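You operate a simulated robot arm through the tools that you are given. There is no shell and no other tool.

The job below is to be done with a simulated robot arm. You get a single attempt, and the scene is never put back.

JOB
Pull the 10  plug and bring the cream meter's pointer into green.
Fine: plug in the plug rest and coil slider at START before the brass link goes ON, range to LOW only after that, pointer set by the coil slider and never past the scale's end, link OFF and range HIGH afterwards, other plugs left alone. Set down upright: what you pick out. Where these are worked on the way, their far stop is far enough and under half their travel is too little: brass link.

Only the result counts: the job must be done as asked and must still hold three seconds after the hand-in. Knocking over, shifting, dropping, spilling or breaking anything else fails it.

ROBOT AND FRAMES
A 7-joint arm with a two-finger parallel gripper, fixed in place. Base frame: the origin is at the foot of the arm, x ahead of it, y to its left, z up; the work surface is at about z = 800. Lengths are in mm, angles in rad, forces in N, time in s.
With the tool pointing down near the work surface it reaches from about 280 to 720 mm from the base axis. Its first joint turns from -2.897 to 2.897 rad. Payload 3.43 kg.
The tool frame sits at the grasp point between the pads (the TCP): z along the fingers, y along the line on which they close. The tips reach 30 mm beyond it. The gripper opens to 94 mm. The fingers are 28 mm wide and 10 mm thick; the gripper's body (50 by 96 mm) begins 55 mm behind the TCP.
Orientation is that of the tool frame in the base frame, as a unit quaternion [w, x, y, z]. With the fingers straight down and closing along the base's y, the tool's x points along the base's -x, its y along +y and its z along -z.

CONTROLS
- The arm moves only by the tool arm_command. Its argument "plan" is a list of rows, each a list of 7 numbers: the shift along the base's x, y, z in units of 20 mm (1.0 is 20 mm), then the turn, a rotation vector about the base's x, y, z in units of 6 degrees (1.0 is 6 degrees), then the closure in counts, from 0 (fully open) to 255 (shut). In form: [[tx, ty, tz, ax, ay, az, claw], ...]. A call has 1 to 20 rows; each row shifts and turns the commanded pose from where the row before left it. A call with a number of a shift or a turn outside -1 to 1 is refused whole. A row lasts 0.2 s, in which the tool goes at most 50 mm and 0.15 rad; a call with a longer step from one row to the next is refused whole, and so is a gripper value outside its range. Where a pose cannot be reached the arm comes as near as it can. A force on the tool above 40 N (or 10 N above the force at the start of the call, whichever is more), or a blocked arm, ends the call early, and 0.2 s more pass. Each finger travels about 108 mm/s and halts on what it meets, pressing with about 34 N; the grip force reading is that of the motor and also rises with nothing between the fingers. The clock runs only during rows and for 0.2 s after the last one: add rows that do not move to give the fingers time. The reply holds the time, the measured pose of the TCP, the force on the tool along the base axes, the opening and the grip force, in the units named above and with some noise, with the torque about the TCP (base axes, N m) and any sound that the robot's microphone picked up.
- Cameras (640 x 400 px; columns grow to the right, rows downward): "scene" is fixed at [219.6, -501.3, 1410.4]; the picture's right is [0.92, -0.40, 0.00], its down [-0.20, -0.46, -0.86] and it looks along [0.34, 0.79, -0.50] (base axes); focal length 341 px, centre (320, 200). "wrist" rides on the gripper at [76, 14, -102] in the tool frame; the picture's right is [-0.18, 0.98, 0.00], its down [-0.75, -0.14, -0.64] and it looks along [-0.63, -0.12, 0.77] (tool axes); focal length 243 px, centre (320, 200).
- camera(camera): a new picture of that camera. The clock stands still meanwhile.
- raise_lower(by): slides the trunk up (or, below 0, down) by that many mm; the arm rides with it, the base frame stays. It gives what a move gives, with no picture.
- measure_at(camera, pixels): for up to 12 pixels [column, row] of the newest picture of that camera ("zoom" is the newest enlarged one), the place [x, y, z] in the base frame of the surface seen there, good to about 2 mm. The clock stands still meanwhile.
- zoom(camera, box): a new picture of the part [left, top, right, bottom] of that camera's present view, enlarged. The clock stands still meanwhile.
- hand_in(): hands the job in; it is judged then, once.

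Unless the task says otherwise, let go and move clear before handing in.

The tools are called after "Request:" by a JSON object that holds its "method" and its "body". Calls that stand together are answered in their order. arm_command: Moves the arm, as the interface text tells. Its arguments: {"type":"object","properties":{"plan":{"type":"array"}},"required":["plan"]} The other tools are called the same way: raise_lower (by) slides the trunk up or down; camera (camera) takes a picture; measure_at (camera, pixels) gives the place of the surface under pixels of a picture; zoom (camera, box) takes an enlarged picture of a part of a camera's view; hand_in () hands the job in.

At the start:

```text
t: 0.0
eef_pos: [412.5, 88.1, 1226.1]
ee_rot: [0.0, 0.0, 1.0, -0.001]
force: [-0.1, -0.3, -0.8]
ft_torque: [0.01, -0.01, -0.02]
grip_width: 94.0
grasp_force: 0.0
trunk travel left (down, up): [-200.0, 390.0]
```

scene: 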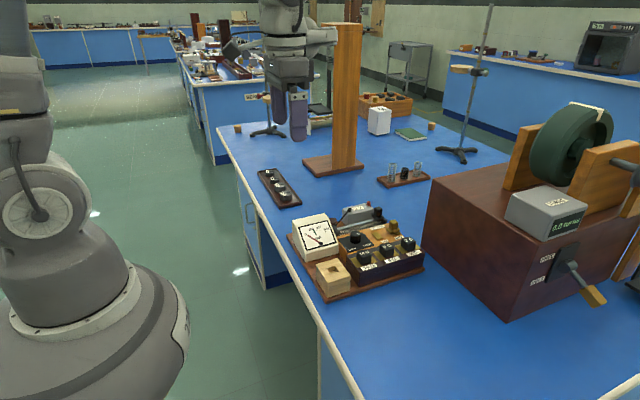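
wrist: 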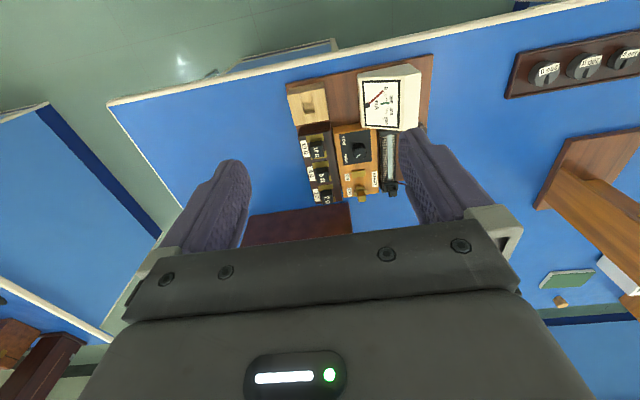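

The scene picture shows the meter board around pixels (290-425, 205-300), with the cream meter, plugs, a range knob, a link and a coil slider. I will zoom in on it from both cameras.

Request:
{"method": "zoom", "body": {"camera": "scene", "box": [280, 195, 440, 305]}}

Request:
{"method": "zoom", "body": {"camera": "wrist", "box": [280, 50, 440, 220]}}

Request:
{"method": "zoom", "body": {"camera": "scene", "box": [420, 90, 640, 320]}}

```text
3.64 times, centred on (360, 250) of scene
```

zoom: 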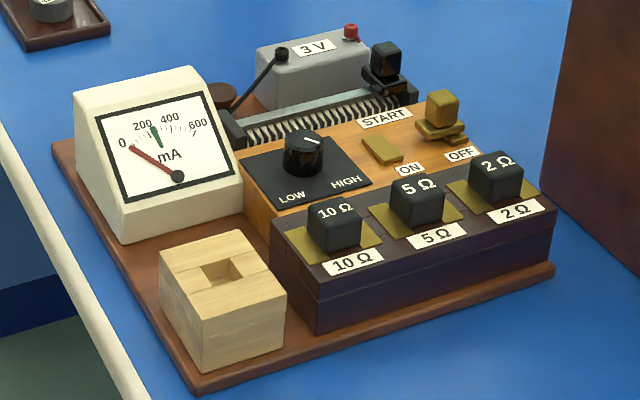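

```text
2.35 times, centred on (360, 135) of wrist
```

zoom: 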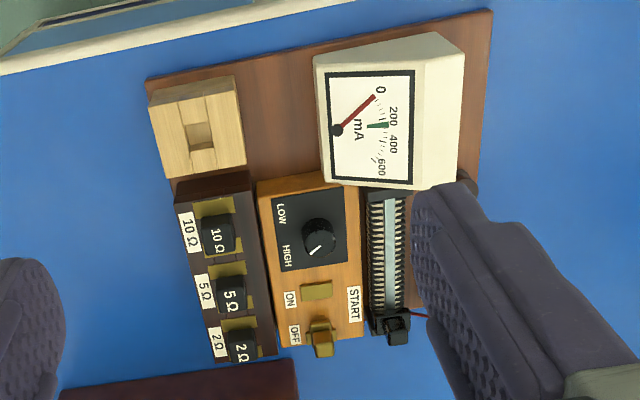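

```text
1.74 times, centred on (530, 205) of scene
```

zoom: 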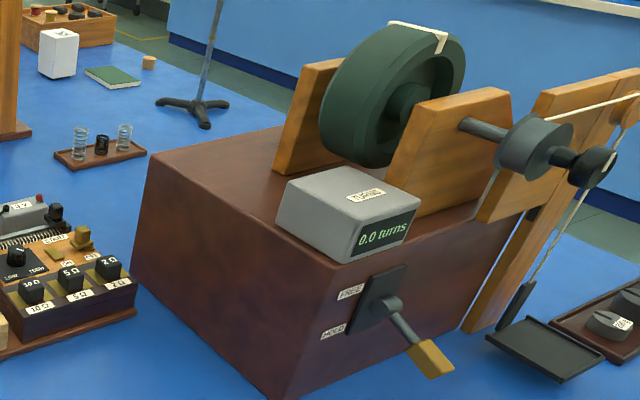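

The zooms show the rest block with its hole, the 10/5/2 Ω plugs, range knob, brass link at OFF and the slider near START. I'll measure the parts' places next, off the zoom of the scene board.

Request:
{"method": "zoom", "body": {"camera": "scene", "box": [280, 195, 440, 305]}}

Request:
{"method": "measure_at", "body": {"camera": "zoom", "pixels": [[335, 212], [335, 240], [417, 188], [497, 165], [222, 270], [222, 350], [180, 250], [258, 285], [302, 140], [442, 95], [386, 52], [382, 150]]}}

Request:
{"method": "measure_at", "body": {"camera": "wrist", "pixels": [[318, 149], [325, 176], [328, 196], [310, 102], [360, 151], [359, 175], [361, 195], [392, 187], [387, 150], [373, 65], [344, 160], [430, 60]]}}

```text
3.64 times, centred on (360, 250) of scene
```

zoom: 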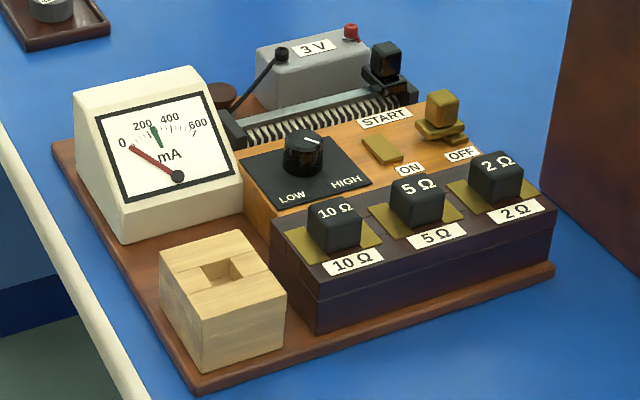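

```text
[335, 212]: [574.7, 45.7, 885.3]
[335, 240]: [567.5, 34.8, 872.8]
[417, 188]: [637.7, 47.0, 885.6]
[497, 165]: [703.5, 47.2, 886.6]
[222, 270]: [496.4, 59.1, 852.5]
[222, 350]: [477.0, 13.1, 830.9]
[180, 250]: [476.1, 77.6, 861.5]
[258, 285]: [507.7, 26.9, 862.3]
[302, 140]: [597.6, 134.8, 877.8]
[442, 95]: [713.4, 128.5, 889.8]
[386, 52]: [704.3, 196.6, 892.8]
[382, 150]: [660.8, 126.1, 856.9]
```

```text
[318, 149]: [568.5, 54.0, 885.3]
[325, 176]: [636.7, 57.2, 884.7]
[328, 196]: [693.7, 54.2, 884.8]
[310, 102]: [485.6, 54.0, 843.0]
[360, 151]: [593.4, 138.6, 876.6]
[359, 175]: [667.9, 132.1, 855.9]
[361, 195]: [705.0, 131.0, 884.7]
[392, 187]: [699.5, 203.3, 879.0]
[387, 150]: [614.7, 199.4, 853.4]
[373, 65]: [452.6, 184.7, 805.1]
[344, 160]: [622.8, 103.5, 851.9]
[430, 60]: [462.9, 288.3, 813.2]
```

The board lies along x about 450–720, y about 0–230, with plug heads topping at z≈885. I'll bring the wrist camera nearer and lower for a closer look.

Request:
{"method": "arm_command", "body": {"plan": [[0.4, 0, -0.9, 0, 0, 0, 0], [0.4, 0, -0.9, 0, 0, 0, 0], [0.4, 0, -0.9, 0, 0, 0, 0], [0.4, 0, -0.9, 0, 0, 0, 0], [0.4, 0, -0.9, 0, 0, 0, 0], [0.4, 0, -0.9, 0, 0, 0, 0], [0.4, 0, -0.9, 0, 0, 0, 0], [0.4, 0, -0.9, 0, 0, 0, 0], [0.4, 0, -0.9, 0, 0, 0, 0]]}}

Request:
{"method": "camera", "body": {"camera": "wrist"}}

```text
t: 2.0
eef_pos: [484.2, 88.5, 1065.1]
ee_rot: [0.0, 0.0, 1.0, 0.0]
force: [-0.5, 0.0, 0.1]
ft_torque: [0.0, 0.0, 0.04]
grip_width: 94.1
grasp_force: 0.1
trunk travel left (down, up): [-200.0, 390.0]
```

```text
taken
```

wrist: 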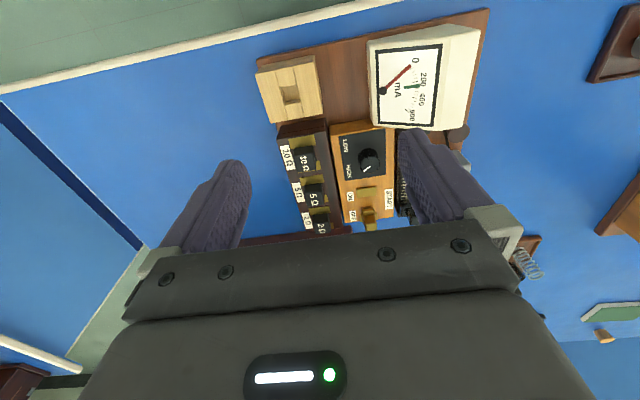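

The wrist view now has the board at (255-490, 10-240). I'll zoom on the rest/plugs, the link, and the slider from both cameras.

Request:
{"method": "zoom", "body": {"camera": "wrist", "box": [320, 120, 420, 240]}}

Request:
{"method": "zoom", "body": {"camera": "scene", "box": [330, 195, 410, 250]}}

Request:
{"method": "zoom", "body": {"camera": "wrist", "box": [250, 50, 350, 240]}}

```text
3.33 times, centred on (370, 180) of wrist
```

zoom: 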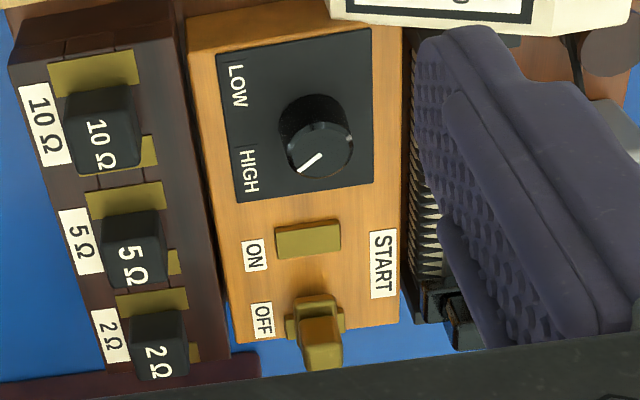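

```text
7.27 times, centred on (370, 222) of scene
```

zoom: 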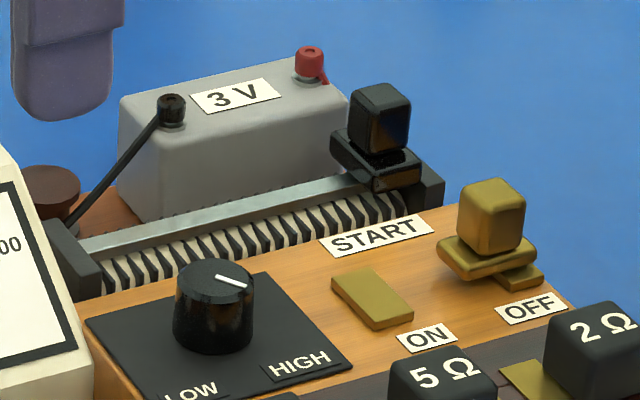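

```text
2.11 times, centred on (300, 145) of wrist
```

zoom: 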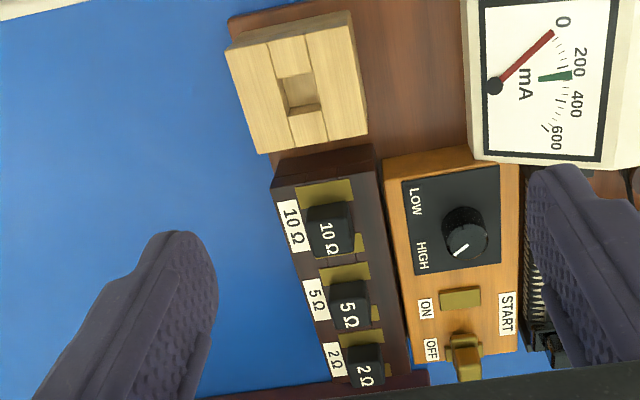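

The link is a brass knob standing on the OFF side, with the knob pointing to HIGH and the slider carriage next to its START end block. I'll measure the rest hole and plug in this zoom.

Request:
{"method": "measure_at", "body": {"camera": "zoom", "pixels": [[298, 94], [277, 75], [305, 70], [291, 113], [320, 104], [231, 50], [345, 18], [263, 150], [364, 132], [309, 208], [347, 204], [350, 255]]}}

Request:
{"method": "zoom", "body": {"camera": "scene", "box": [300, 230, 380, 285]}}

```text
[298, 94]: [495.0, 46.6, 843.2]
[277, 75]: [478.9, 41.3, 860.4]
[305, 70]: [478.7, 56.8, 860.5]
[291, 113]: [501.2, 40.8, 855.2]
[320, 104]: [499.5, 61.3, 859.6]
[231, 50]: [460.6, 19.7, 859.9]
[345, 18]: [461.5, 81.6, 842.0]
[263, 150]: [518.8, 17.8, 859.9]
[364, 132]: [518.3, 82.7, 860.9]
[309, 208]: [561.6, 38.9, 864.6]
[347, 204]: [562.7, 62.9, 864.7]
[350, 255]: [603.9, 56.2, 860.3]
```

```text
7.27 times, centred on (340, 258) of scene
```

zoom: 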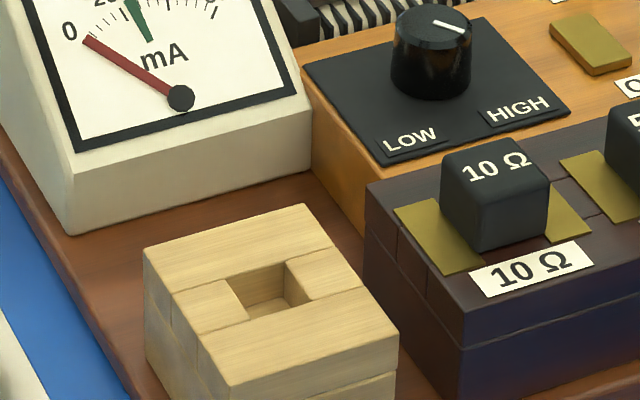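

The rest hole's centre is near (489.5, 51, 860), in line with the plug. I'll measure the 10 Ω head's edges in this scene zoom.

Request:
{"method": "measure_at", "body": {"camera": "zoom", "pixels": [[443, 178], [484, 200], [546, 172], [500, 142], [492, 175], [445, 215], [487, 246], [545, 230], [520, 205], [440, 245], [570, 215], [465, 200]]}}

Request:
{"method": "measure_at", "body": {"camera": "wrist", "pixels": [[295, 149], [312, 147], [315, 166], [300, 169], [305, 160], [298, 156], [303, 175]]}}

Request:
{"method": "zoom", "body": {"camera": "scene", "box": [350, 198, 410, 240]}}

```text
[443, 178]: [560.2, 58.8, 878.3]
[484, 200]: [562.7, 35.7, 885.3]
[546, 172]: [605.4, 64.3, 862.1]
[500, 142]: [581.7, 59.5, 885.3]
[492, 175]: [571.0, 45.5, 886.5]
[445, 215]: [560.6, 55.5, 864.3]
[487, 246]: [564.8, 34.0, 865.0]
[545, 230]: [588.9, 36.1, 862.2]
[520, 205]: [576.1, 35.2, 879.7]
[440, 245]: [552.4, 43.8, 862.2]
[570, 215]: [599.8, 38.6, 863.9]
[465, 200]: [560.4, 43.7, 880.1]
```

```text
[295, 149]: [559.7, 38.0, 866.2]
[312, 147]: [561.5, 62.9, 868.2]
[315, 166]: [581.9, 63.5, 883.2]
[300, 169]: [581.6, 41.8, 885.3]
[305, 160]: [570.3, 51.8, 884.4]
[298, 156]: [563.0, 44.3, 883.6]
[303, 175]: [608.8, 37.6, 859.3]
```

```text
9.52 times, centred on (380, 219) of scene
```

zoom: 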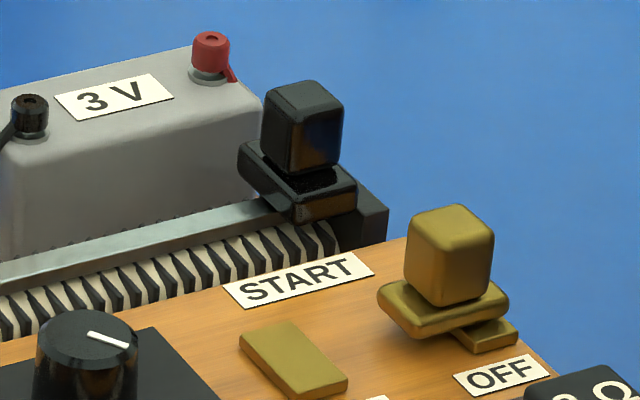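

The 10 Ω head spans about x 560–586, y 35–63, z 864–885. Now I'll measure the slider and link knob in this zoom.

Request:
{"method": "measure_at", "body": {"camera": "zoom", "pixels": [[300, 90], [270, 130], [320, 140], [300, 165], [330, 195], [300, 215], [375, 215], [355, 235], [455, 215], [430, 265], [475, 280], [490, 340]]}}

Request:
{"method": "measure_at", "body": {"camera": "scene", "pixels": [[370, 206], [375, 205], [380, 206], [372, 213], [380, 214], [338, 243], [343, 246]]}}

```text
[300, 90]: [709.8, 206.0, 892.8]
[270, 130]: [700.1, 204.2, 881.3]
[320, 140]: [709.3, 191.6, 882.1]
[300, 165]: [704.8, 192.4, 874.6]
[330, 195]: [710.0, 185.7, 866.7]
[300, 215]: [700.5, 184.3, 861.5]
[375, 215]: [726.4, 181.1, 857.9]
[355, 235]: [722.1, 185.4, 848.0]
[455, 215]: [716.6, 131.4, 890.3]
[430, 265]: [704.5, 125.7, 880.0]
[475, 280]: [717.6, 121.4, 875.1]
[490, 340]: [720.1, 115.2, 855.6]
```

```text
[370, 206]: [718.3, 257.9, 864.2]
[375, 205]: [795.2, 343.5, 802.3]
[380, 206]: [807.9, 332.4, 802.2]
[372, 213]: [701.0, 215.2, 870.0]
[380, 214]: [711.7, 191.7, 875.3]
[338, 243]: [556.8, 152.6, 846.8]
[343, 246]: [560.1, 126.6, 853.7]
```

The link knob is around (713,128) with its top at z≈890, and the slider knob is around (708,200), top 893, against the START end block (x≈722). I'll move above the 10 Ω plug first with the fingers partly closed.

Request:
{"method": "arm_command", "body": {"plan": [[0.74, -0.325, -0.9, 0, 0, 0, 60], [0.74, -0.325, -0.9, 0, 0, 0, 119], [0.74, -0.325, -0.9, 0, 0, 0, 119], [0.74, -0.325, -0.9, 0, 0, 0, 119], [0.74, -0.325, -0.9, 0, 0, 0, 119], [0.74, -0.325, -0.9, 0, 0, 0, 119], [0, 0, 0, 0, 0, 0, 119]]}}

Request:
{"method": "camera", "body": {"camera": "wrist"}}

Request:
{"method": "zoom", "body": {"camera": "scene", "box": [280, 175, 440, 305]}}

```text
t: 3.6
eef_pos: [572.0, 47.4, 956.0]
ee_rot: [0.0, 0.001, 1.0, 0.0]
force: [-0.3, 0.5, 0.2]
ft_torque: [0.0, -0.01, 0.01]
grip_width: 50.0
grasp_force: 0.1
trunk travel left (down, up): [-200.0, 390.0]
```

```text
taken
```

wrist: 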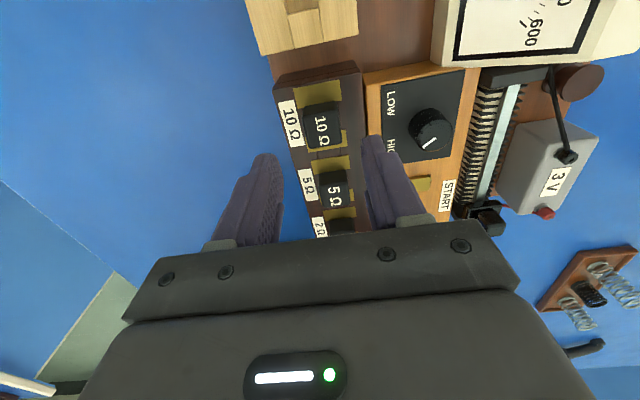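

```text
3.08 times, centred on (360, 240) of scene
```

zoom: 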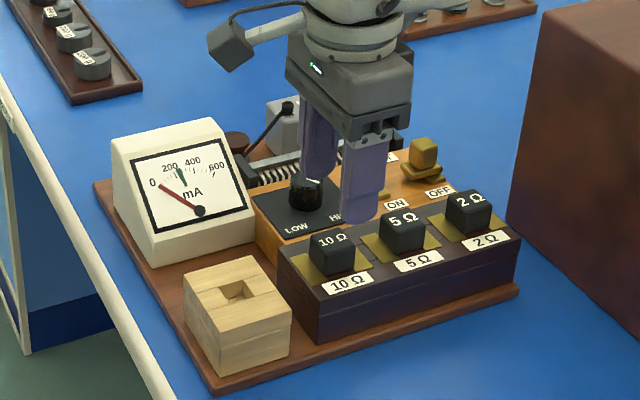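

The TCP is at (572, 47.4, 956) above the 10 Ω plug. I'll re-measure the head from this nearer wrist view at about (320,125).

Request:
{"method": "measure_at", "body": {"camera": "wrist", "pixels": [[322, 130], [308, 122], [336, 117], [340, 130], [312, 145], [305, 106], [335, 104], [341, 142], [309, 146], [300, 125], [345, 120]]}}

Request:
{"method": "zoom", "body": {"camera": "wrist", "box": [270, 60, 390, 160]}}

```text
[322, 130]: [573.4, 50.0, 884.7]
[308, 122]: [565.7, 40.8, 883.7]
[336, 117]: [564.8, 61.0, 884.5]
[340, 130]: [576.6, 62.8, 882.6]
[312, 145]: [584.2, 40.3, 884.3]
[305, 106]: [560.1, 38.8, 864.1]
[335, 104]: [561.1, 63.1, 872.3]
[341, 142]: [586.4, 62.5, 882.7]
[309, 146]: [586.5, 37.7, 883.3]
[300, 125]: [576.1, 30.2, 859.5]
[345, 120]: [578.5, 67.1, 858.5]
```

```text
4.00 times, centred on (330, 110) of wrist
```

zoom: 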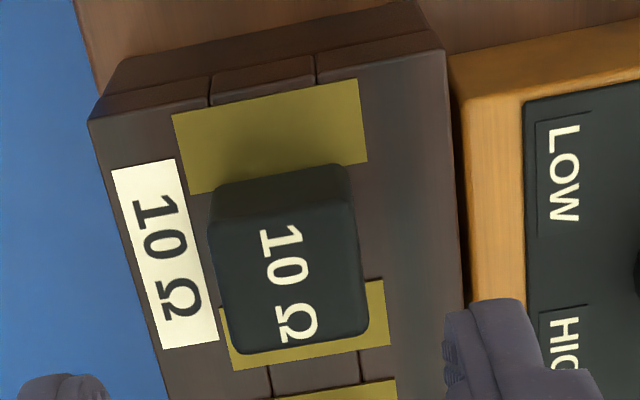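

The head's centre is about (574, 50). I'll descend to z≈897, close along y and check the grip.

Request:
{"method": "arm_command", "body": {"plan": [[0.1, 0.13, -0.8, 0, 0, 0, 119], [0, 0, -0.8, 0, 0, 0, 119], [0, 0, -0.75, 0, 0, 0, 119], [0, 0, -0.6, 0, 0, 0, 119], [0, 0, 0, 0, 0, 0, 119], [0, 0, 0, 0, 0, 0, 180], [0, 0, 0, 0, 0, 0, 255], [0, 0, 0, 0, 0, 0, 255]]}}

Request:
{"method": "camera", "body": {"camera": "wrist"}}

```text
t: 5.4
eef_pos: [574.9, 49.8, 896.2]
ee_rot: [0.0, 0.0, 1.0, 0.0]
force: [-0.3, 0.6, 0.9]
ft_torque: [-0.02, -0.03, 0.02]
grip_width: 27.0
grasp_force: 33.9
trunk travel left (down, up): [-200.0, 390.0]
```

```text
taken
```

wrist: 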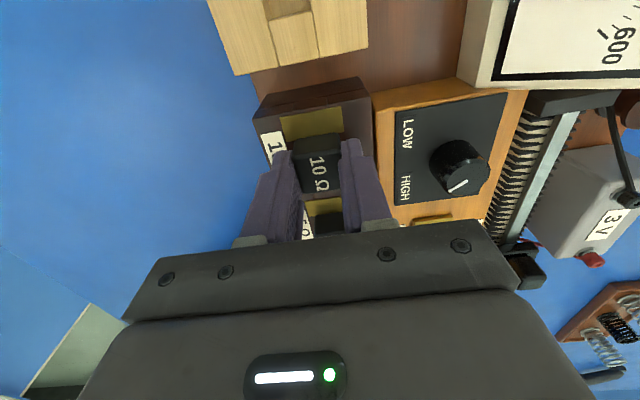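

The grip reads 27 mm at 34 N, on the 10 Ω head alone. I'll pull it straight up slowly.

Request:
{"method": "arm_command", "body": {"plan": [[0, 0, 0.2, 0, 0, 0, 255], [0, 0, 0.2, 0, 0, 0, 255], [0, 0, 0.3, 0, 0, 0, 255], [0, 0, 0.4, 0, 0, 0, 255], [0, 0, 0.5, 0, 0, 0, 255], [0, 0, 0.7, 0, 0, 0, 255], [0, 0, 0.7, 0, 0, 0, 255], [0, 0, 0.5, 0, 0, 0, 255]]}}

Request:
{"method": "camera", "body": {"camera": "wrist"}}

Request:
{"method": "zoom", "body": {"camera": "scene", "box": [280, 175, 440, 305]}}

```text
t: 7.2
eef_pos: [573.0, 52.1, 967.8]
ee_rot: [0.0, 0.0, 1.0, 0.0]
force: [0.1, 0.0, 0.0]
ft_torque: [0.01, -0.04, 0.0]
grip_width: 26.9
grasp_force: 34.2
trunk travel left (down, up): [-200.0, 390.0]
```

```text
taken
```

wrist: 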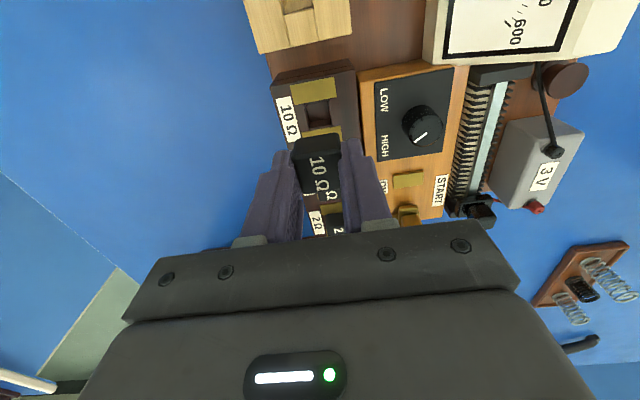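

```text
3.08 times, centred on (360, 240) of scene
```

zoom: 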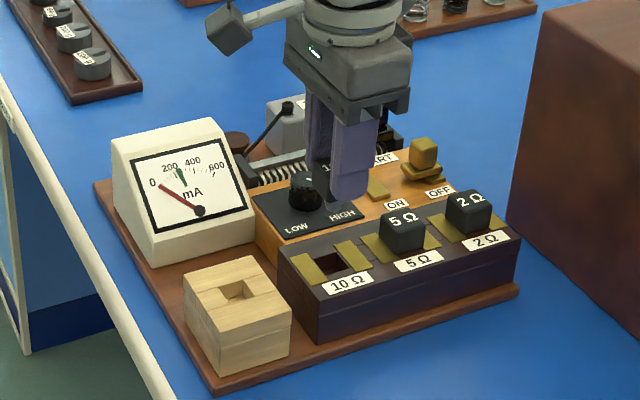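

The plug came out cleanly and hangs upright in the fingers. I'll measure the rest hole and the empty socket once more, from the wide views.

Request:
{"method": "zoom", "body": {"camera": "scene", "box": [310, 245, 370, 300]}}

Request:
{"method": "zoom", "body": {"camera": "scene", "box": [340, 200, 400, 255]}}

```text
7.27 times, centred on (340, 272) of scene
```

zoom: 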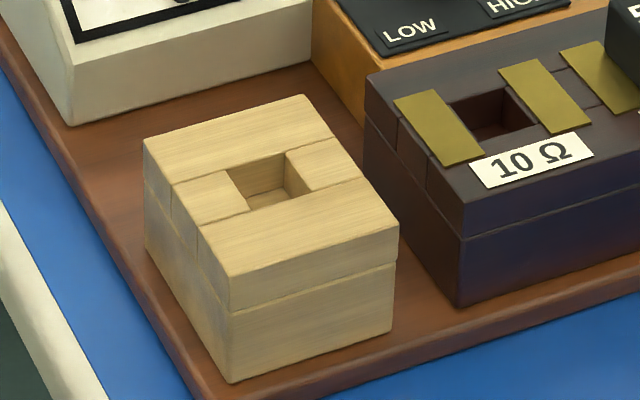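

```text
7.27 times, centred on (370, 228) of scene
```

zoom: 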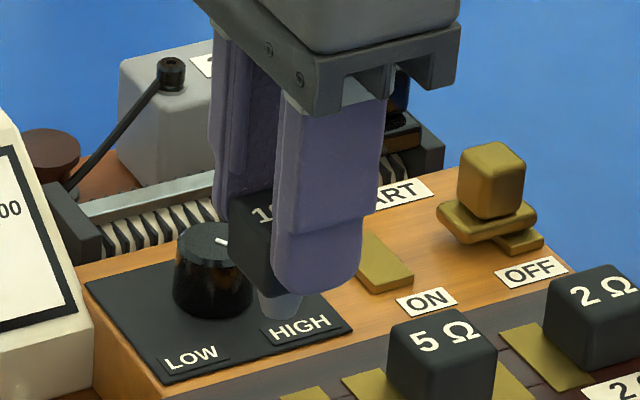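

The pin below the head is short and about 12 mm wide, well inside the 20 mm rest hole at about (489.5, 51). I'll carry it over the hole.

Request:
{"method": "arm_command", "body": {"plan": [[-0.83, 0, 0, 0, 0, 0, 255], [-0.83, 0, 0, 0, 0, 0, 255], [-0.83, 0, 0, 0, 0, 0, 255], [-0.83, 0, 0, 0, 0, 0, 255], [-0.83, 0, 0, 0, 0, 0, 255], [0, 0, -0.5, 0, 0, 0, 255], [0, 0, -0.5, 0, 0, 0, 255], [0, 0, 0, 0, 0, 0, 255]]}}

Request:
{"method": "zoom", "body": {"camera": "scene", "box": [290, 215, 370, 300]}}

Request:
{"method": "camera", "body": {"camera": "wrist"}}

```text
t: 9.0
eef_pos: [492.2, 50.3, 948.3]
ee_rot: [0.0, 0.0, 1.0, 0.001]
force: [0.2, -0.1, -1.3]
ft_torque: [-0.02, 0.01, 0.03]
grip_width: 26.8
grasp_force: 34.3
trunk travel left (down, up): [-200.0, 390.0]
```

```text
4.71 times, centred on (330, 258) of scene
```

zoom: 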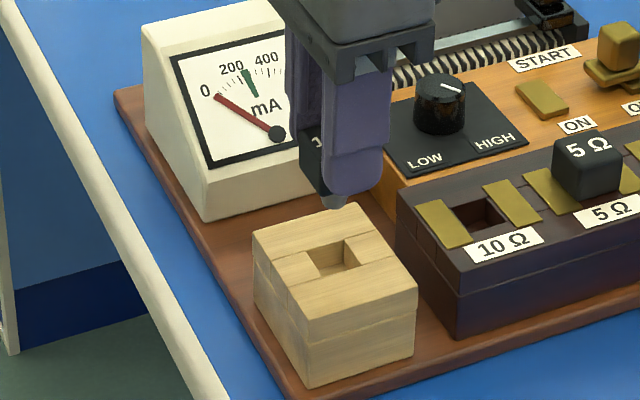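

```text
taken
```

wrist: 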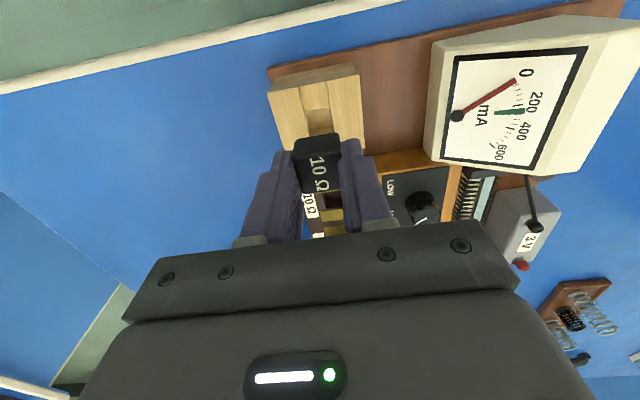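

The plug is over the hole at (492.2, 50.3). I'll shift 2 mm toward -x and lower it, first checking the meter's height from the wrist picture.

Request:
{"method": "measure_at", "body": {"camera": "wrist", "pixels": [[440, 45], [440, 150], [600, 30], [325, 75], [316, 95], [330, 135], [300, 140], [520, 165]]}}

Request:
{"method": "arm_command", "body": {"plan": [[-0.1, 0.03, -0.5, 0, 0, 0, 255], [0, 0, -0.6, 0, 0, 0, 255], [0, 0, -0.6, 0, 0, 0, 255], [0, 0, -0.4, 0, 0, 0, 255], [0, 0, -0.2, 0, 0, 0, 255], [0, 0, -0.1, 0, 0, 0, 255], [0, 0, 0, 0, 0, 0, 255]]}}

Request:
{"method": "zoom", "body": {"camera": "scene", "box": [290, 215, 370, 300]}}

```text
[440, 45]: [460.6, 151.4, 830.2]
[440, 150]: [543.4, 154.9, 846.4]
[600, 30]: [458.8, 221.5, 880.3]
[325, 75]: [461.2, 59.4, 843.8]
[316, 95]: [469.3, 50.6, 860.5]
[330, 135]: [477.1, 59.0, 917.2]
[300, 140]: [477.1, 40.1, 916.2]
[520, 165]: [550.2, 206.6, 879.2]
```

```text
t: 10.6
eef_pos: [489.8, 52.1, 898.5]
ee_rot: [0.001, 0.0, 1.0, 0.0]
force: [-0.4, 0.1, -0.7]
ft_torque: [0.01, -0.02, -0.03]
grip_width: 26.5
grasp_force: 34.2
trunk travel left (down, up): [-200.0, 390.0]
```

```text
4.71 times, centred on (330, 258) of scene
```

zoom: 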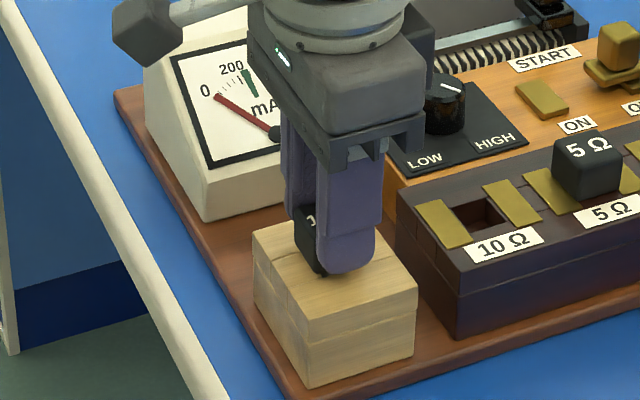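

No contact force at z=898.5, so the pin is in the hole. I'll lower it to seat in small steps.

Request:
{"method": "arm_command", "body": {"plan": [[0, 0, -0.1, 0, 0, 0, 255], [0, 0, -0.1, 0, 0, 0, 255], [0, 0, -0.05, 0, 0, 0, 255], [0, 0, 0, 0, 0, 0, 255]]}}

```text
t: 11.6
eef_pos: [488.5, 53.0, 896.0]
ee_rot: [0.001, 0.002, 1.0, 0.0]
force: [1.4, -1.8, 27.3]
ft_torque: [-0.05, -0.03, -0.03]
grip_width: 27.0
grasp_force: 34.1
trunk travel left (down, up): [-200.0, 390.0]
```

Contact of 27 N appeared at z≈896. I'll look closely to see whether the head is seated on the block.

Request:
{"method": "zoom", "body": {"camera": "scene", "box": [315, 240, 355, 275]}}

Request:
{"method": "zoom", "body": {"camera": "wrist", "box": [250, 60, 390, 200]}}

```text
11.43 times, centred on (335, 258) of scene
```

zoom: 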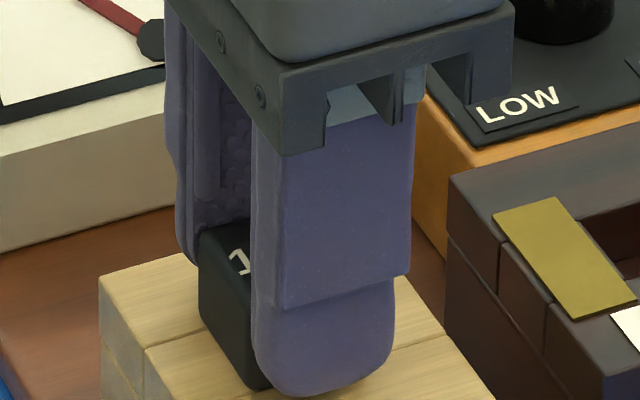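

```text
2.86 times, centred on (320, 130) of wrist
```

zoom: 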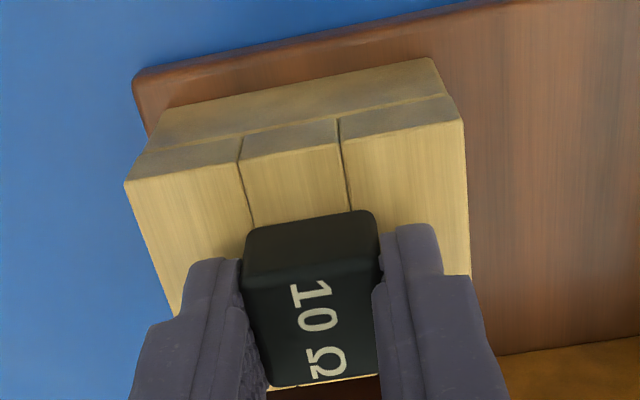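

The head appears flush on the block in both zooms. I'll measure its top height to confirm.

Request:
{"method": "measure_at", "body": {"camera": "zoom", "pixels": [[315, 320], [275, 300], [350, 295], [260, 350], [260, 250], [310, 260], [290, 190], [400, 170]]}}

Request:
{"method": "measure_at", "body": {"camera": "scene", "pixels": [[334, 262], [335, 268], [336, 270], [333, 268], [328, 272]]}}

```text
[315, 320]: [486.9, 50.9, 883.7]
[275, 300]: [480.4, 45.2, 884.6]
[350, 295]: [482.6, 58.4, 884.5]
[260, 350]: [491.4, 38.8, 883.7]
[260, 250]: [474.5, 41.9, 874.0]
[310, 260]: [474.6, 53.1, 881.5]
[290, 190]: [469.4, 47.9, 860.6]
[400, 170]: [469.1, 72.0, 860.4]
```

```text
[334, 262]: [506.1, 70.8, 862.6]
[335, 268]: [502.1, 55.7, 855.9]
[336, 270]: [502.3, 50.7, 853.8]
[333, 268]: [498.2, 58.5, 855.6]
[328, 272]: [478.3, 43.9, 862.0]
```

The head top is at 884 and its bottom about 861–862, so it is seated. I'll ease the press, open the fingers and rise.

Request:
{"method": "arm_command", "body": {"plan": [[0, 0, 0.08, 0, 0, 0, 255], [0, 0, 0, 0, 0, 0, 200], [0, 0, 0, 0, 0, 0, 119], [0, 0, 0, 0, 0, 0, 119], [0, 0, 0.5, 0, 0, 0, 119], [0, 0, 0.9, 0, 0, 0, 119], [0, 0, 0.9, 0, 0, 0, 119], [0, 0, 0.9, 0, 0, 0, 119], [0, 0, 0.9, 0, 0, 0, 119]]}}

Request:
{"method": "camera", "body": {"camera": "wrist"}}

Request:
{"method": "zoom", "body": {"camera": "scene", "box": [280, 175, 440, 305]}}

```text
t: 13.6
eef_pos: [490.9, 52.4, 976.3]
ee_rot: [0.0, 0.0, 1.0, -0.001]
force: [0.1, -0.5, -0.5]
ft_torque: [-0.01, -0.01, -0.02]
grip_width: 50.0
grasp_force: 0.0
trunk travel left (down, up): [-200.0, 390.0]
```

```text
taken
```

wrist: 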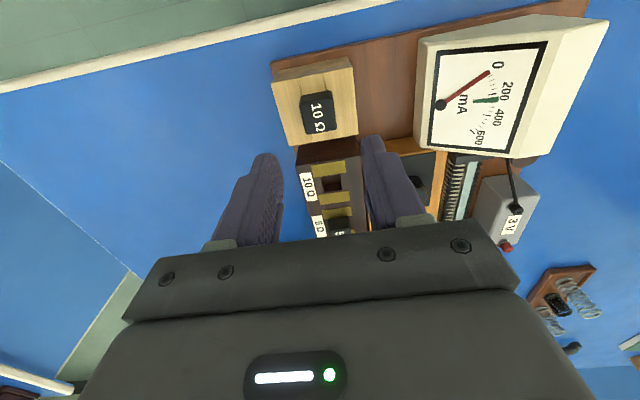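

```text
3.08 times, centred on (360, 240) of scene
```

zoom: 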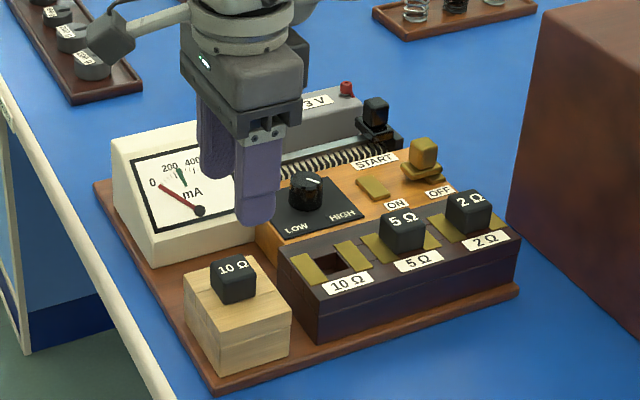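

The 10 Ω plug stands in the rest. Next I'll move toward the slider for a closer look, first measuring the brown box edges for clearance.

Request:
{"method": "measure_at", "body": {"camera": "scene", "pixels": [[432, 185], [430, 235], [440, 190], [508, 317], [510, 260], [505, 190], [515, 150], [560, 120], [470, 200], [545, 195], [340, 60], [345, 150]]}}

Request:
{"method": "arm_command", "body": {"plan": [[0.8, 0.85, 0.2, 0, 0, 0, 119], [0.8, 0.85, 0.2, 0, 0, 0, 119], [0.8, 0.85, 0.2, 0, 0, 0, 119], [0.8, 0.85, 0.2, 0, 0, 0, 119], [0.8, 0.85, 0.2, 0, 0, 0, 119], [0.8, 0.85, 0.2, 0, 0, 0, 119], [0.8, 0.85, 0.2, 0, 0, 0, 119], [0.8, 0.85, 0.2, 0, 0, 0, 119], [0, 0, 0, 0, 0, 0, 119]]}}

Request:
{"method": "camera", "body": {"camera": "wrist"}}

```text
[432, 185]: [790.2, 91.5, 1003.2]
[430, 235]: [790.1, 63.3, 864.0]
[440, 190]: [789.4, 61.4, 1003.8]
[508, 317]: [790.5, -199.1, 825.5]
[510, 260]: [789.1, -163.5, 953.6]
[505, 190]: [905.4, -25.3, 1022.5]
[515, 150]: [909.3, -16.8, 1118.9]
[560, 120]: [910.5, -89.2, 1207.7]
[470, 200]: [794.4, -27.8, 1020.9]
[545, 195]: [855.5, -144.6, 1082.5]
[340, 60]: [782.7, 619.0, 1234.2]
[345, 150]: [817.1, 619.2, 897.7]
```

```text
t: 15.6
eef_pos: [617.8, 188.0, 1009.6]
ee_rot: [0.0, 0.0, 1.0, 0.0]
force: [-0.1, 0.6, -0.5]
ft_torque: [0.03, 0.03, 0.03]
grip_width: 50.1
grasp_force: 0.1
trunk travel left (down, up): [-200.0, 390.0]
```

```text
taken
```

wrist: 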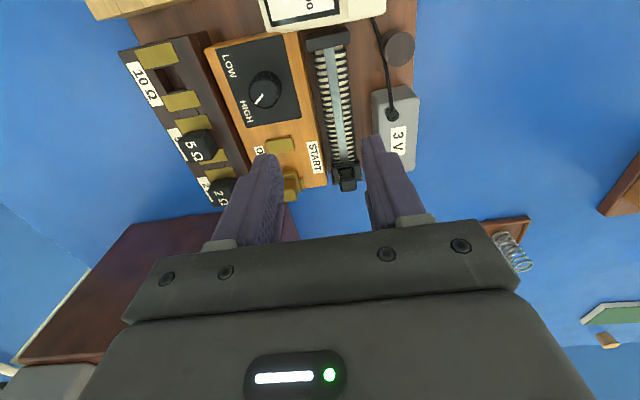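

The slider with the coil is visible at (310-360, 30-190) and the box's near face is at x≈790, so there's clearance. I'll zoom on the slider's START end.

Request:
{"method": "zoom", "body": {"camera": "wrist", "box": [290, 120, 390, 200]}}

Request:
{"method": "zoom", "body": {"camera": "scene", "box": [360, 200, 400, 235]}}

```text
5.00 times, centred on (340, 160) of wrist
```

zoom: 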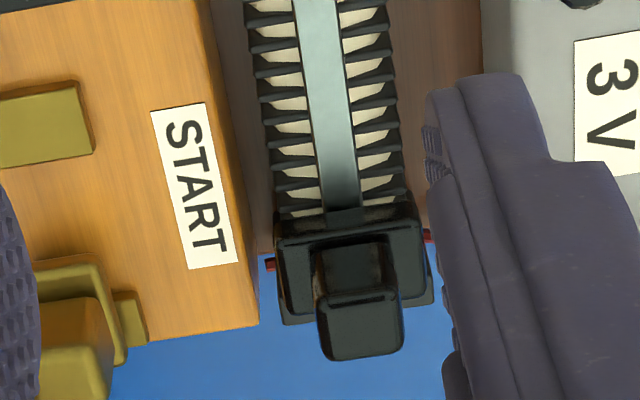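

```text
11.43 times, centred on (380, 218) of scene
```

zoom: 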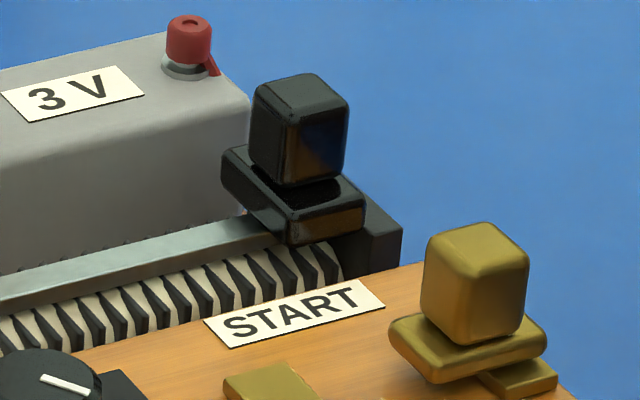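

The carriage sits hard against the end block beside START, so the slider is at START. I'll move across to view the brass link.

Request:
{"method": "arm_command", "body": {"plan": [[0.2, -0.8, 0, 0, 0, 0, 119], [0.2, -0.8, 0, 0, 0, 0, 119], [0.2, -0.8, 0, 0, 0, 0, 119], [0.2, -0.6, 0, 0, 0, 0, 119], [0, 0, 0, 0, 0, 0, 119]]}}

Request:
{"method": "camera", "body": {"camera": "wrist"}}

Request:
{"method": "zoom", "body": {"camera": "wrist", "box": [260, 60, 400, 210]}}

```text
t: 16.8
eef_pos: [632.6, 126.3, 1009.6]
ee_rot: [0.0, 0.001, 1.0, 0.0]
force: [-0.1, -0.3, 0.0]
ft_torque: [-0.01, 0.05, 0.01]
grip_width: 50.1
grasp_force: 0.1
trunk travel left (down, up): [-200.0, 390.0]
```

```text
taken
```

wrist: 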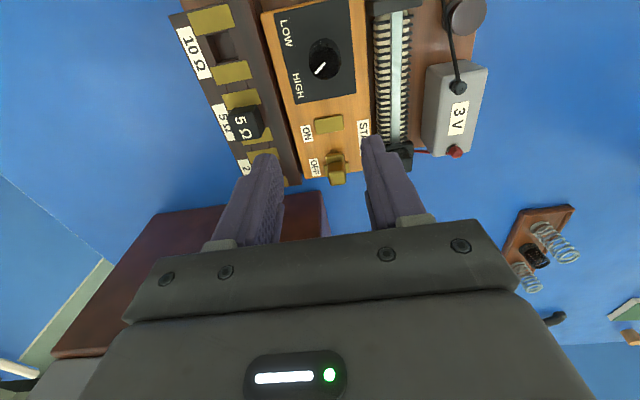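

```text
2.67 times, centred on (330, 135) of wrist
```

zoom: 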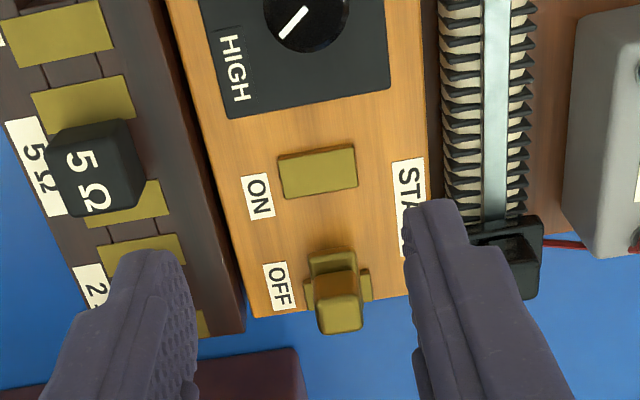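

The link's plate straddles the OFF contact at zoom (338,290) and the ON contact is toward -x at (318,172). I'll measure these.

Request:
{"method": "measure_at", "body": {"camera": "zoom", "pixels": [[318, 172], [282, 178], [355, 165], [333, 255], [310, 292], [365, 285], [335, 282], [320, 315], [362, 310], [340, 325], [318, 300], [358, 297]]}}

Request:
{"method": "zoom", "body": {"camera": "scene", "box": [360, 200, 400, 235]}}

Request:
{"method": "measure_at", "body": {"camera": "zoom", "pixels": [[440, 240], [475, 228], [522, 255], [475, 255], [425, 300], [475, 340], [522, 320], [430, 355], [395, 325], [540, 340], [435, 380], [545, 380]]}}

```text
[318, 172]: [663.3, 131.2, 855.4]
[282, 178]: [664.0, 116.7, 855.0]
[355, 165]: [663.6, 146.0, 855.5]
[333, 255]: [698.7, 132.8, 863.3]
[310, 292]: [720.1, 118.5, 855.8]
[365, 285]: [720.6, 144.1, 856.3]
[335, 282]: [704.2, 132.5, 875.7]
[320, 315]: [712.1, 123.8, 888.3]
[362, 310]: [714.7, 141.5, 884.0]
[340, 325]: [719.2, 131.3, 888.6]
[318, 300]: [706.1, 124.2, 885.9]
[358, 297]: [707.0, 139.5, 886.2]
```

```text
11.43 times, centred on (380, 218) of scene
```

zoom: 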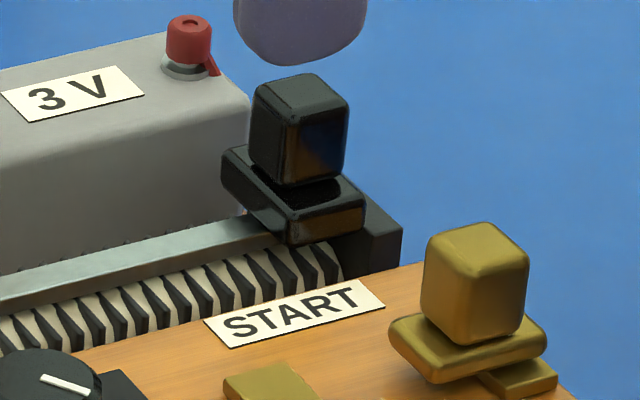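

```text
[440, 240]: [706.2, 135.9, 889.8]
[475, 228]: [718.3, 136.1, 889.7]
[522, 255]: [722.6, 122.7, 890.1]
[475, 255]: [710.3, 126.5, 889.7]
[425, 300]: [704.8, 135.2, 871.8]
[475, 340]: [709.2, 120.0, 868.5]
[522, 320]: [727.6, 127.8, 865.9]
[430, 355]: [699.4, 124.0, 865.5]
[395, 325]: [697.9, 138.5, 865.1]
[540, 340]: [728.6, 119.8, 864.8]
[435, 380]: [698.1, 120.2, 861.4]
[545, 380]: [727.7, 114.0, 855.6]
```

The link knob centres near (713, 131), z 868–890, and the ON contact is at x≈663. I'll move above the knob and see how far the arm reaches.

Request:
{"method": "arm_command", "body": {"plan": [[0.8, 0.047, -0.5, 0, 0, 0, 140], [0.8, 0.047, -0.5, 0, 0, 0, 140], [0.8, 0.047, -0.5, 0, 0, 0, 140], [0.8, 0.047, -0.5, 0, 0, 0, 140], [0.8, 0.047, -0.5, 0, 0, 0, 140], [0, 0, 0, 0, 0, 0, 140]]}}

Request:
{"method": "zoom", "body": {"camera": "scene", "box": [320, 165, 440, 265]}}

Request:
{"method": "camera", "body": {"camera": "wrist"}}

```text
t: 18.2
eef_pos: [714.8, 132.1, 957.7]
ee_rot: [0.001, -0.001, 1.0, 0.0]
force: [-0.2, 0.5, -0.4]
ft_torque: [0.0, 0.03, 0.04]
grip_width: 42.5
grasp_force: 0.0
trunk travel left (down, up): [-200.0, 390.0]
```

```text
4.00 times, centred on (380, 215) of scene
```

zoom: 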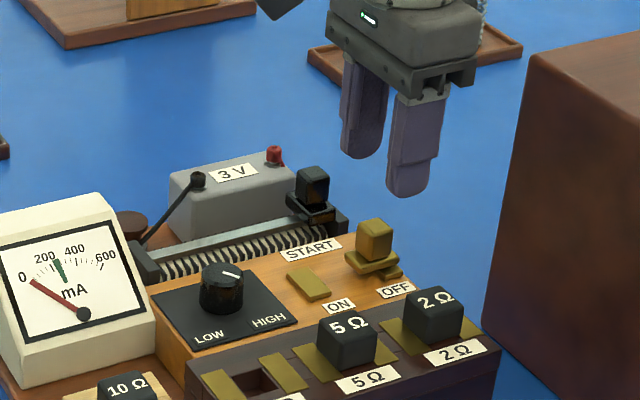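

```text
taken
```

wrist: 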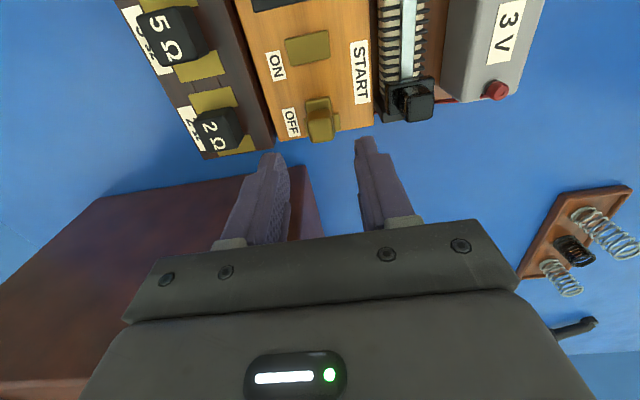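

The arm reaches (714.8, 132.1) above the link knob with the fingers straddling it. I'll descend to z≈902 and close.

Request:
{"method": "arm_command", "body": {"plan": [[-0.05, -0.03, -0.8, 0, 0, 0, 140], [0, 0, -0.8, 0, 0, 0, 140], [0, 0, -0.7, 0, 0, 0, 140], [0, 0, -0.5, 0, 0, 0, 140], [0, 0, 0, 0, 0, 0, 140], [0, 0, 0, 0, 0, 0, 190], [0, 0, 0, 0, 0, 0, 255], [0, 0, 0, 0, 0, 0, 255]]}}

Request:
{"method": "camera", "body": {"camera": "wrist"}}

Request:
{"method": "zoom", "body": {"camera": "scene", "box": [320, 165, 440, 265]}}

```text
t: 20.0
eef_pos: [713.4, 132.3, 903.5]
ee_rot: [0.0, 0.0, 1.0, 0.0]
force: [-0.3, 3.1, -3.0]
ft_torque: [0.17, -0.55, 0.05]
grip_width: 19.6
grasp_force: 45.3
trunk travel left (down, up): [-200.0, 390.0]
```

```text
taken
```

wrist: 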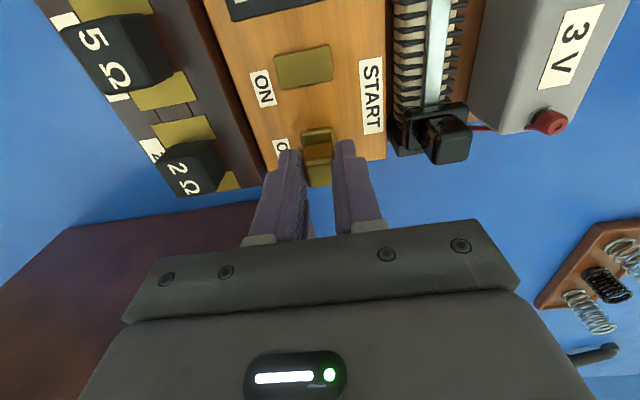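

```text
4.00 times, centred on (380, 215) of scene
```

zoom: 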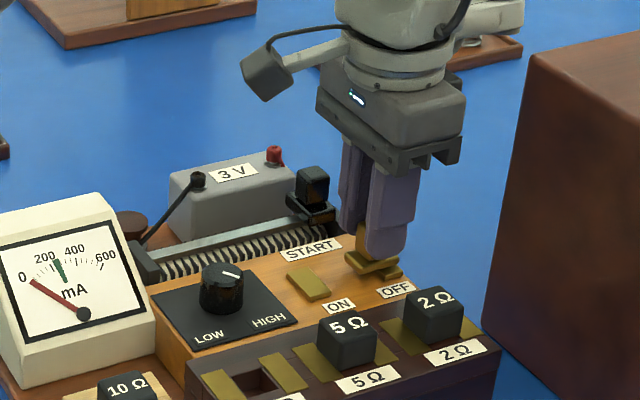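

The link knob is held at 19.6 mm. I'll draw it along -x toward ON in small steps.

Request:
{"method": "arm_command", "body": {"plan": [[-0.2, 0, 0, 0, 0, 0, 255], [-0.2, 0, 0, 0, 0, 0, 255], [-0.2, 0, 0, 0, 0, 0, 255], [0, 0, 0, 0, 0, 0, 255]]}}

Request:
{"method": "zoom", "body": {"camera": "scene", "box": [280, 195, 420, 305]}}

```text
t: 21.0
eef_pos: [700.8, 131.4, 903.3]
ee_rot: [-0.001, 0.0, 1.0, 0.0]
force: [-1.0, 3.4, -9.6]
ft_torque: [0.17, -1.18, 0.0]
grip_width: 19.9
grasp_force: 45.1
trunk travel left (down, up): [-200.0, 390.0]
```

```text
3.64 times, centred on (350, 250) of scene
```

zoom: 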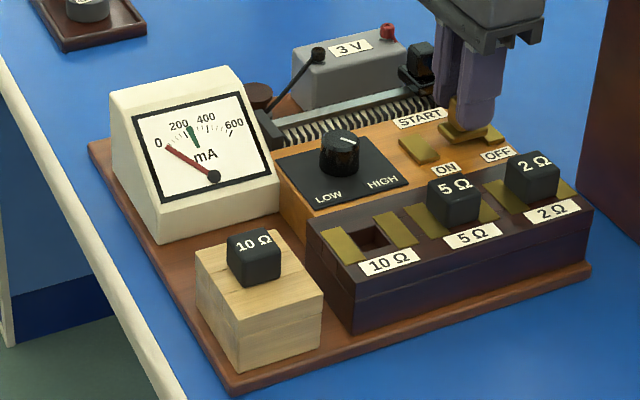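

The link slides with the tool (now x≈701). I'll continue toward ON.

Request:
{"method": "arm_command", "body": {"plan": [[-0.25, 0, 0, 0, 0, 0, 255], [-0.25, 0, 0, 0, 0, 0, 255], [-0.25, 0, 0, 0, 0, 0, 255], [-0.25, 0, 0, 0, 0, 0, 255], [-0.25, 0, 0, 0, 0, 0, 255], [-0.25, 0, 0, 0, 0, 0, 255], [0, 0, 0, 0, 0, 0, 255]]}}

Request:
{"method": "zoom", "body": {"camera": "scene", "box": [280, 195, 420, 305]}}

```text
t: 22.6
eef_pos: [673.6, 131.3, 904.4]
ee_rot: [0.001, 0.0, 1.0, 0.0]
force: [28.6, 7.2, 5.2]
ft_torque: [0.14, -0.48, 0.05]
grip_width: 19.6
grasp_force: 44.6
trunk travel left (down, up): [-200.0, 390.0]
```

```text
3.64 times, centred on (350, 250) of scene
```

zoom: 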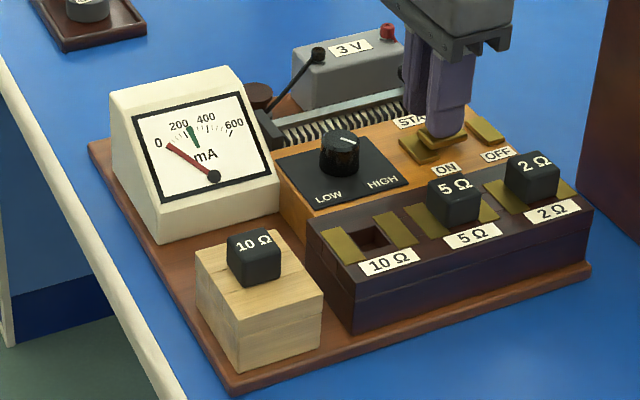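

The link moved 40 mm and now pushes back with 28.6 N, likely its far stop. I'll press slightly once more to confirm it.

Request:
{"method": "arm_command", "body": {"plan": [[-0.08, 0, 0, 0, 0, 0, 255], [0, 0, 0, 0, 0, 0, 255]]}}

Request:
{"method": "zoom", "body": {"camera": "scene", "box": [360, 200, 420, 255]}}

Request:
{"method": "zoom", "body": {"camera": "scene", "box": [300, 205, 360, 260]}}

```text
t: 23.2
eef_pos: [672.6, 131.8, 903.1]
ee_rot: [0.0, 0.0, 1.0, -0.001]
force: [27.5, 7.3, 10.0]
ft_torque: [0.16, -0.71, 0.03]
grip_width: 19.8
grasp_force: 44.9
trunk travel left (down, up): [-200.0, 390.0]
```

```text
7.27 times, centred on (390, 228) of scene
```

zoom: 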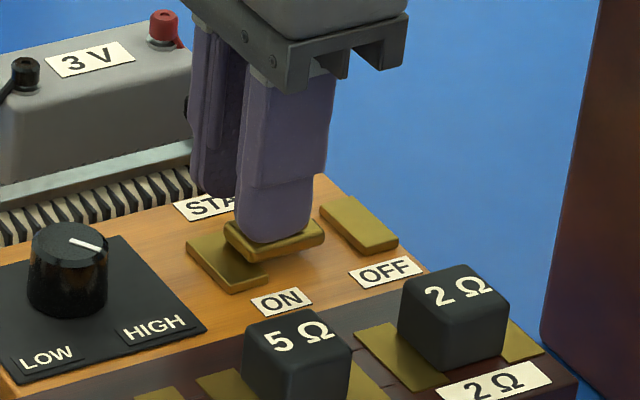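

```text
7.27 times, centred on (330, 232) of scene
```

zoom: 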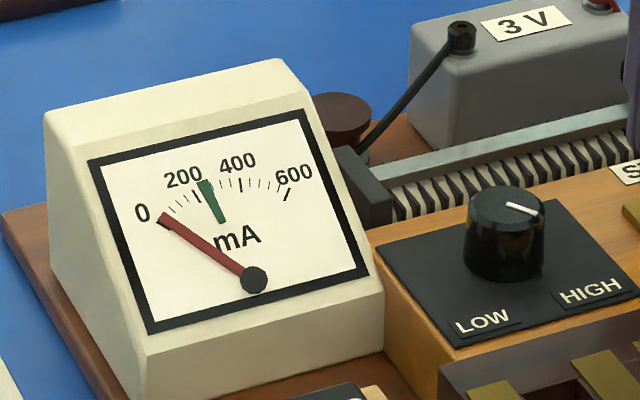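

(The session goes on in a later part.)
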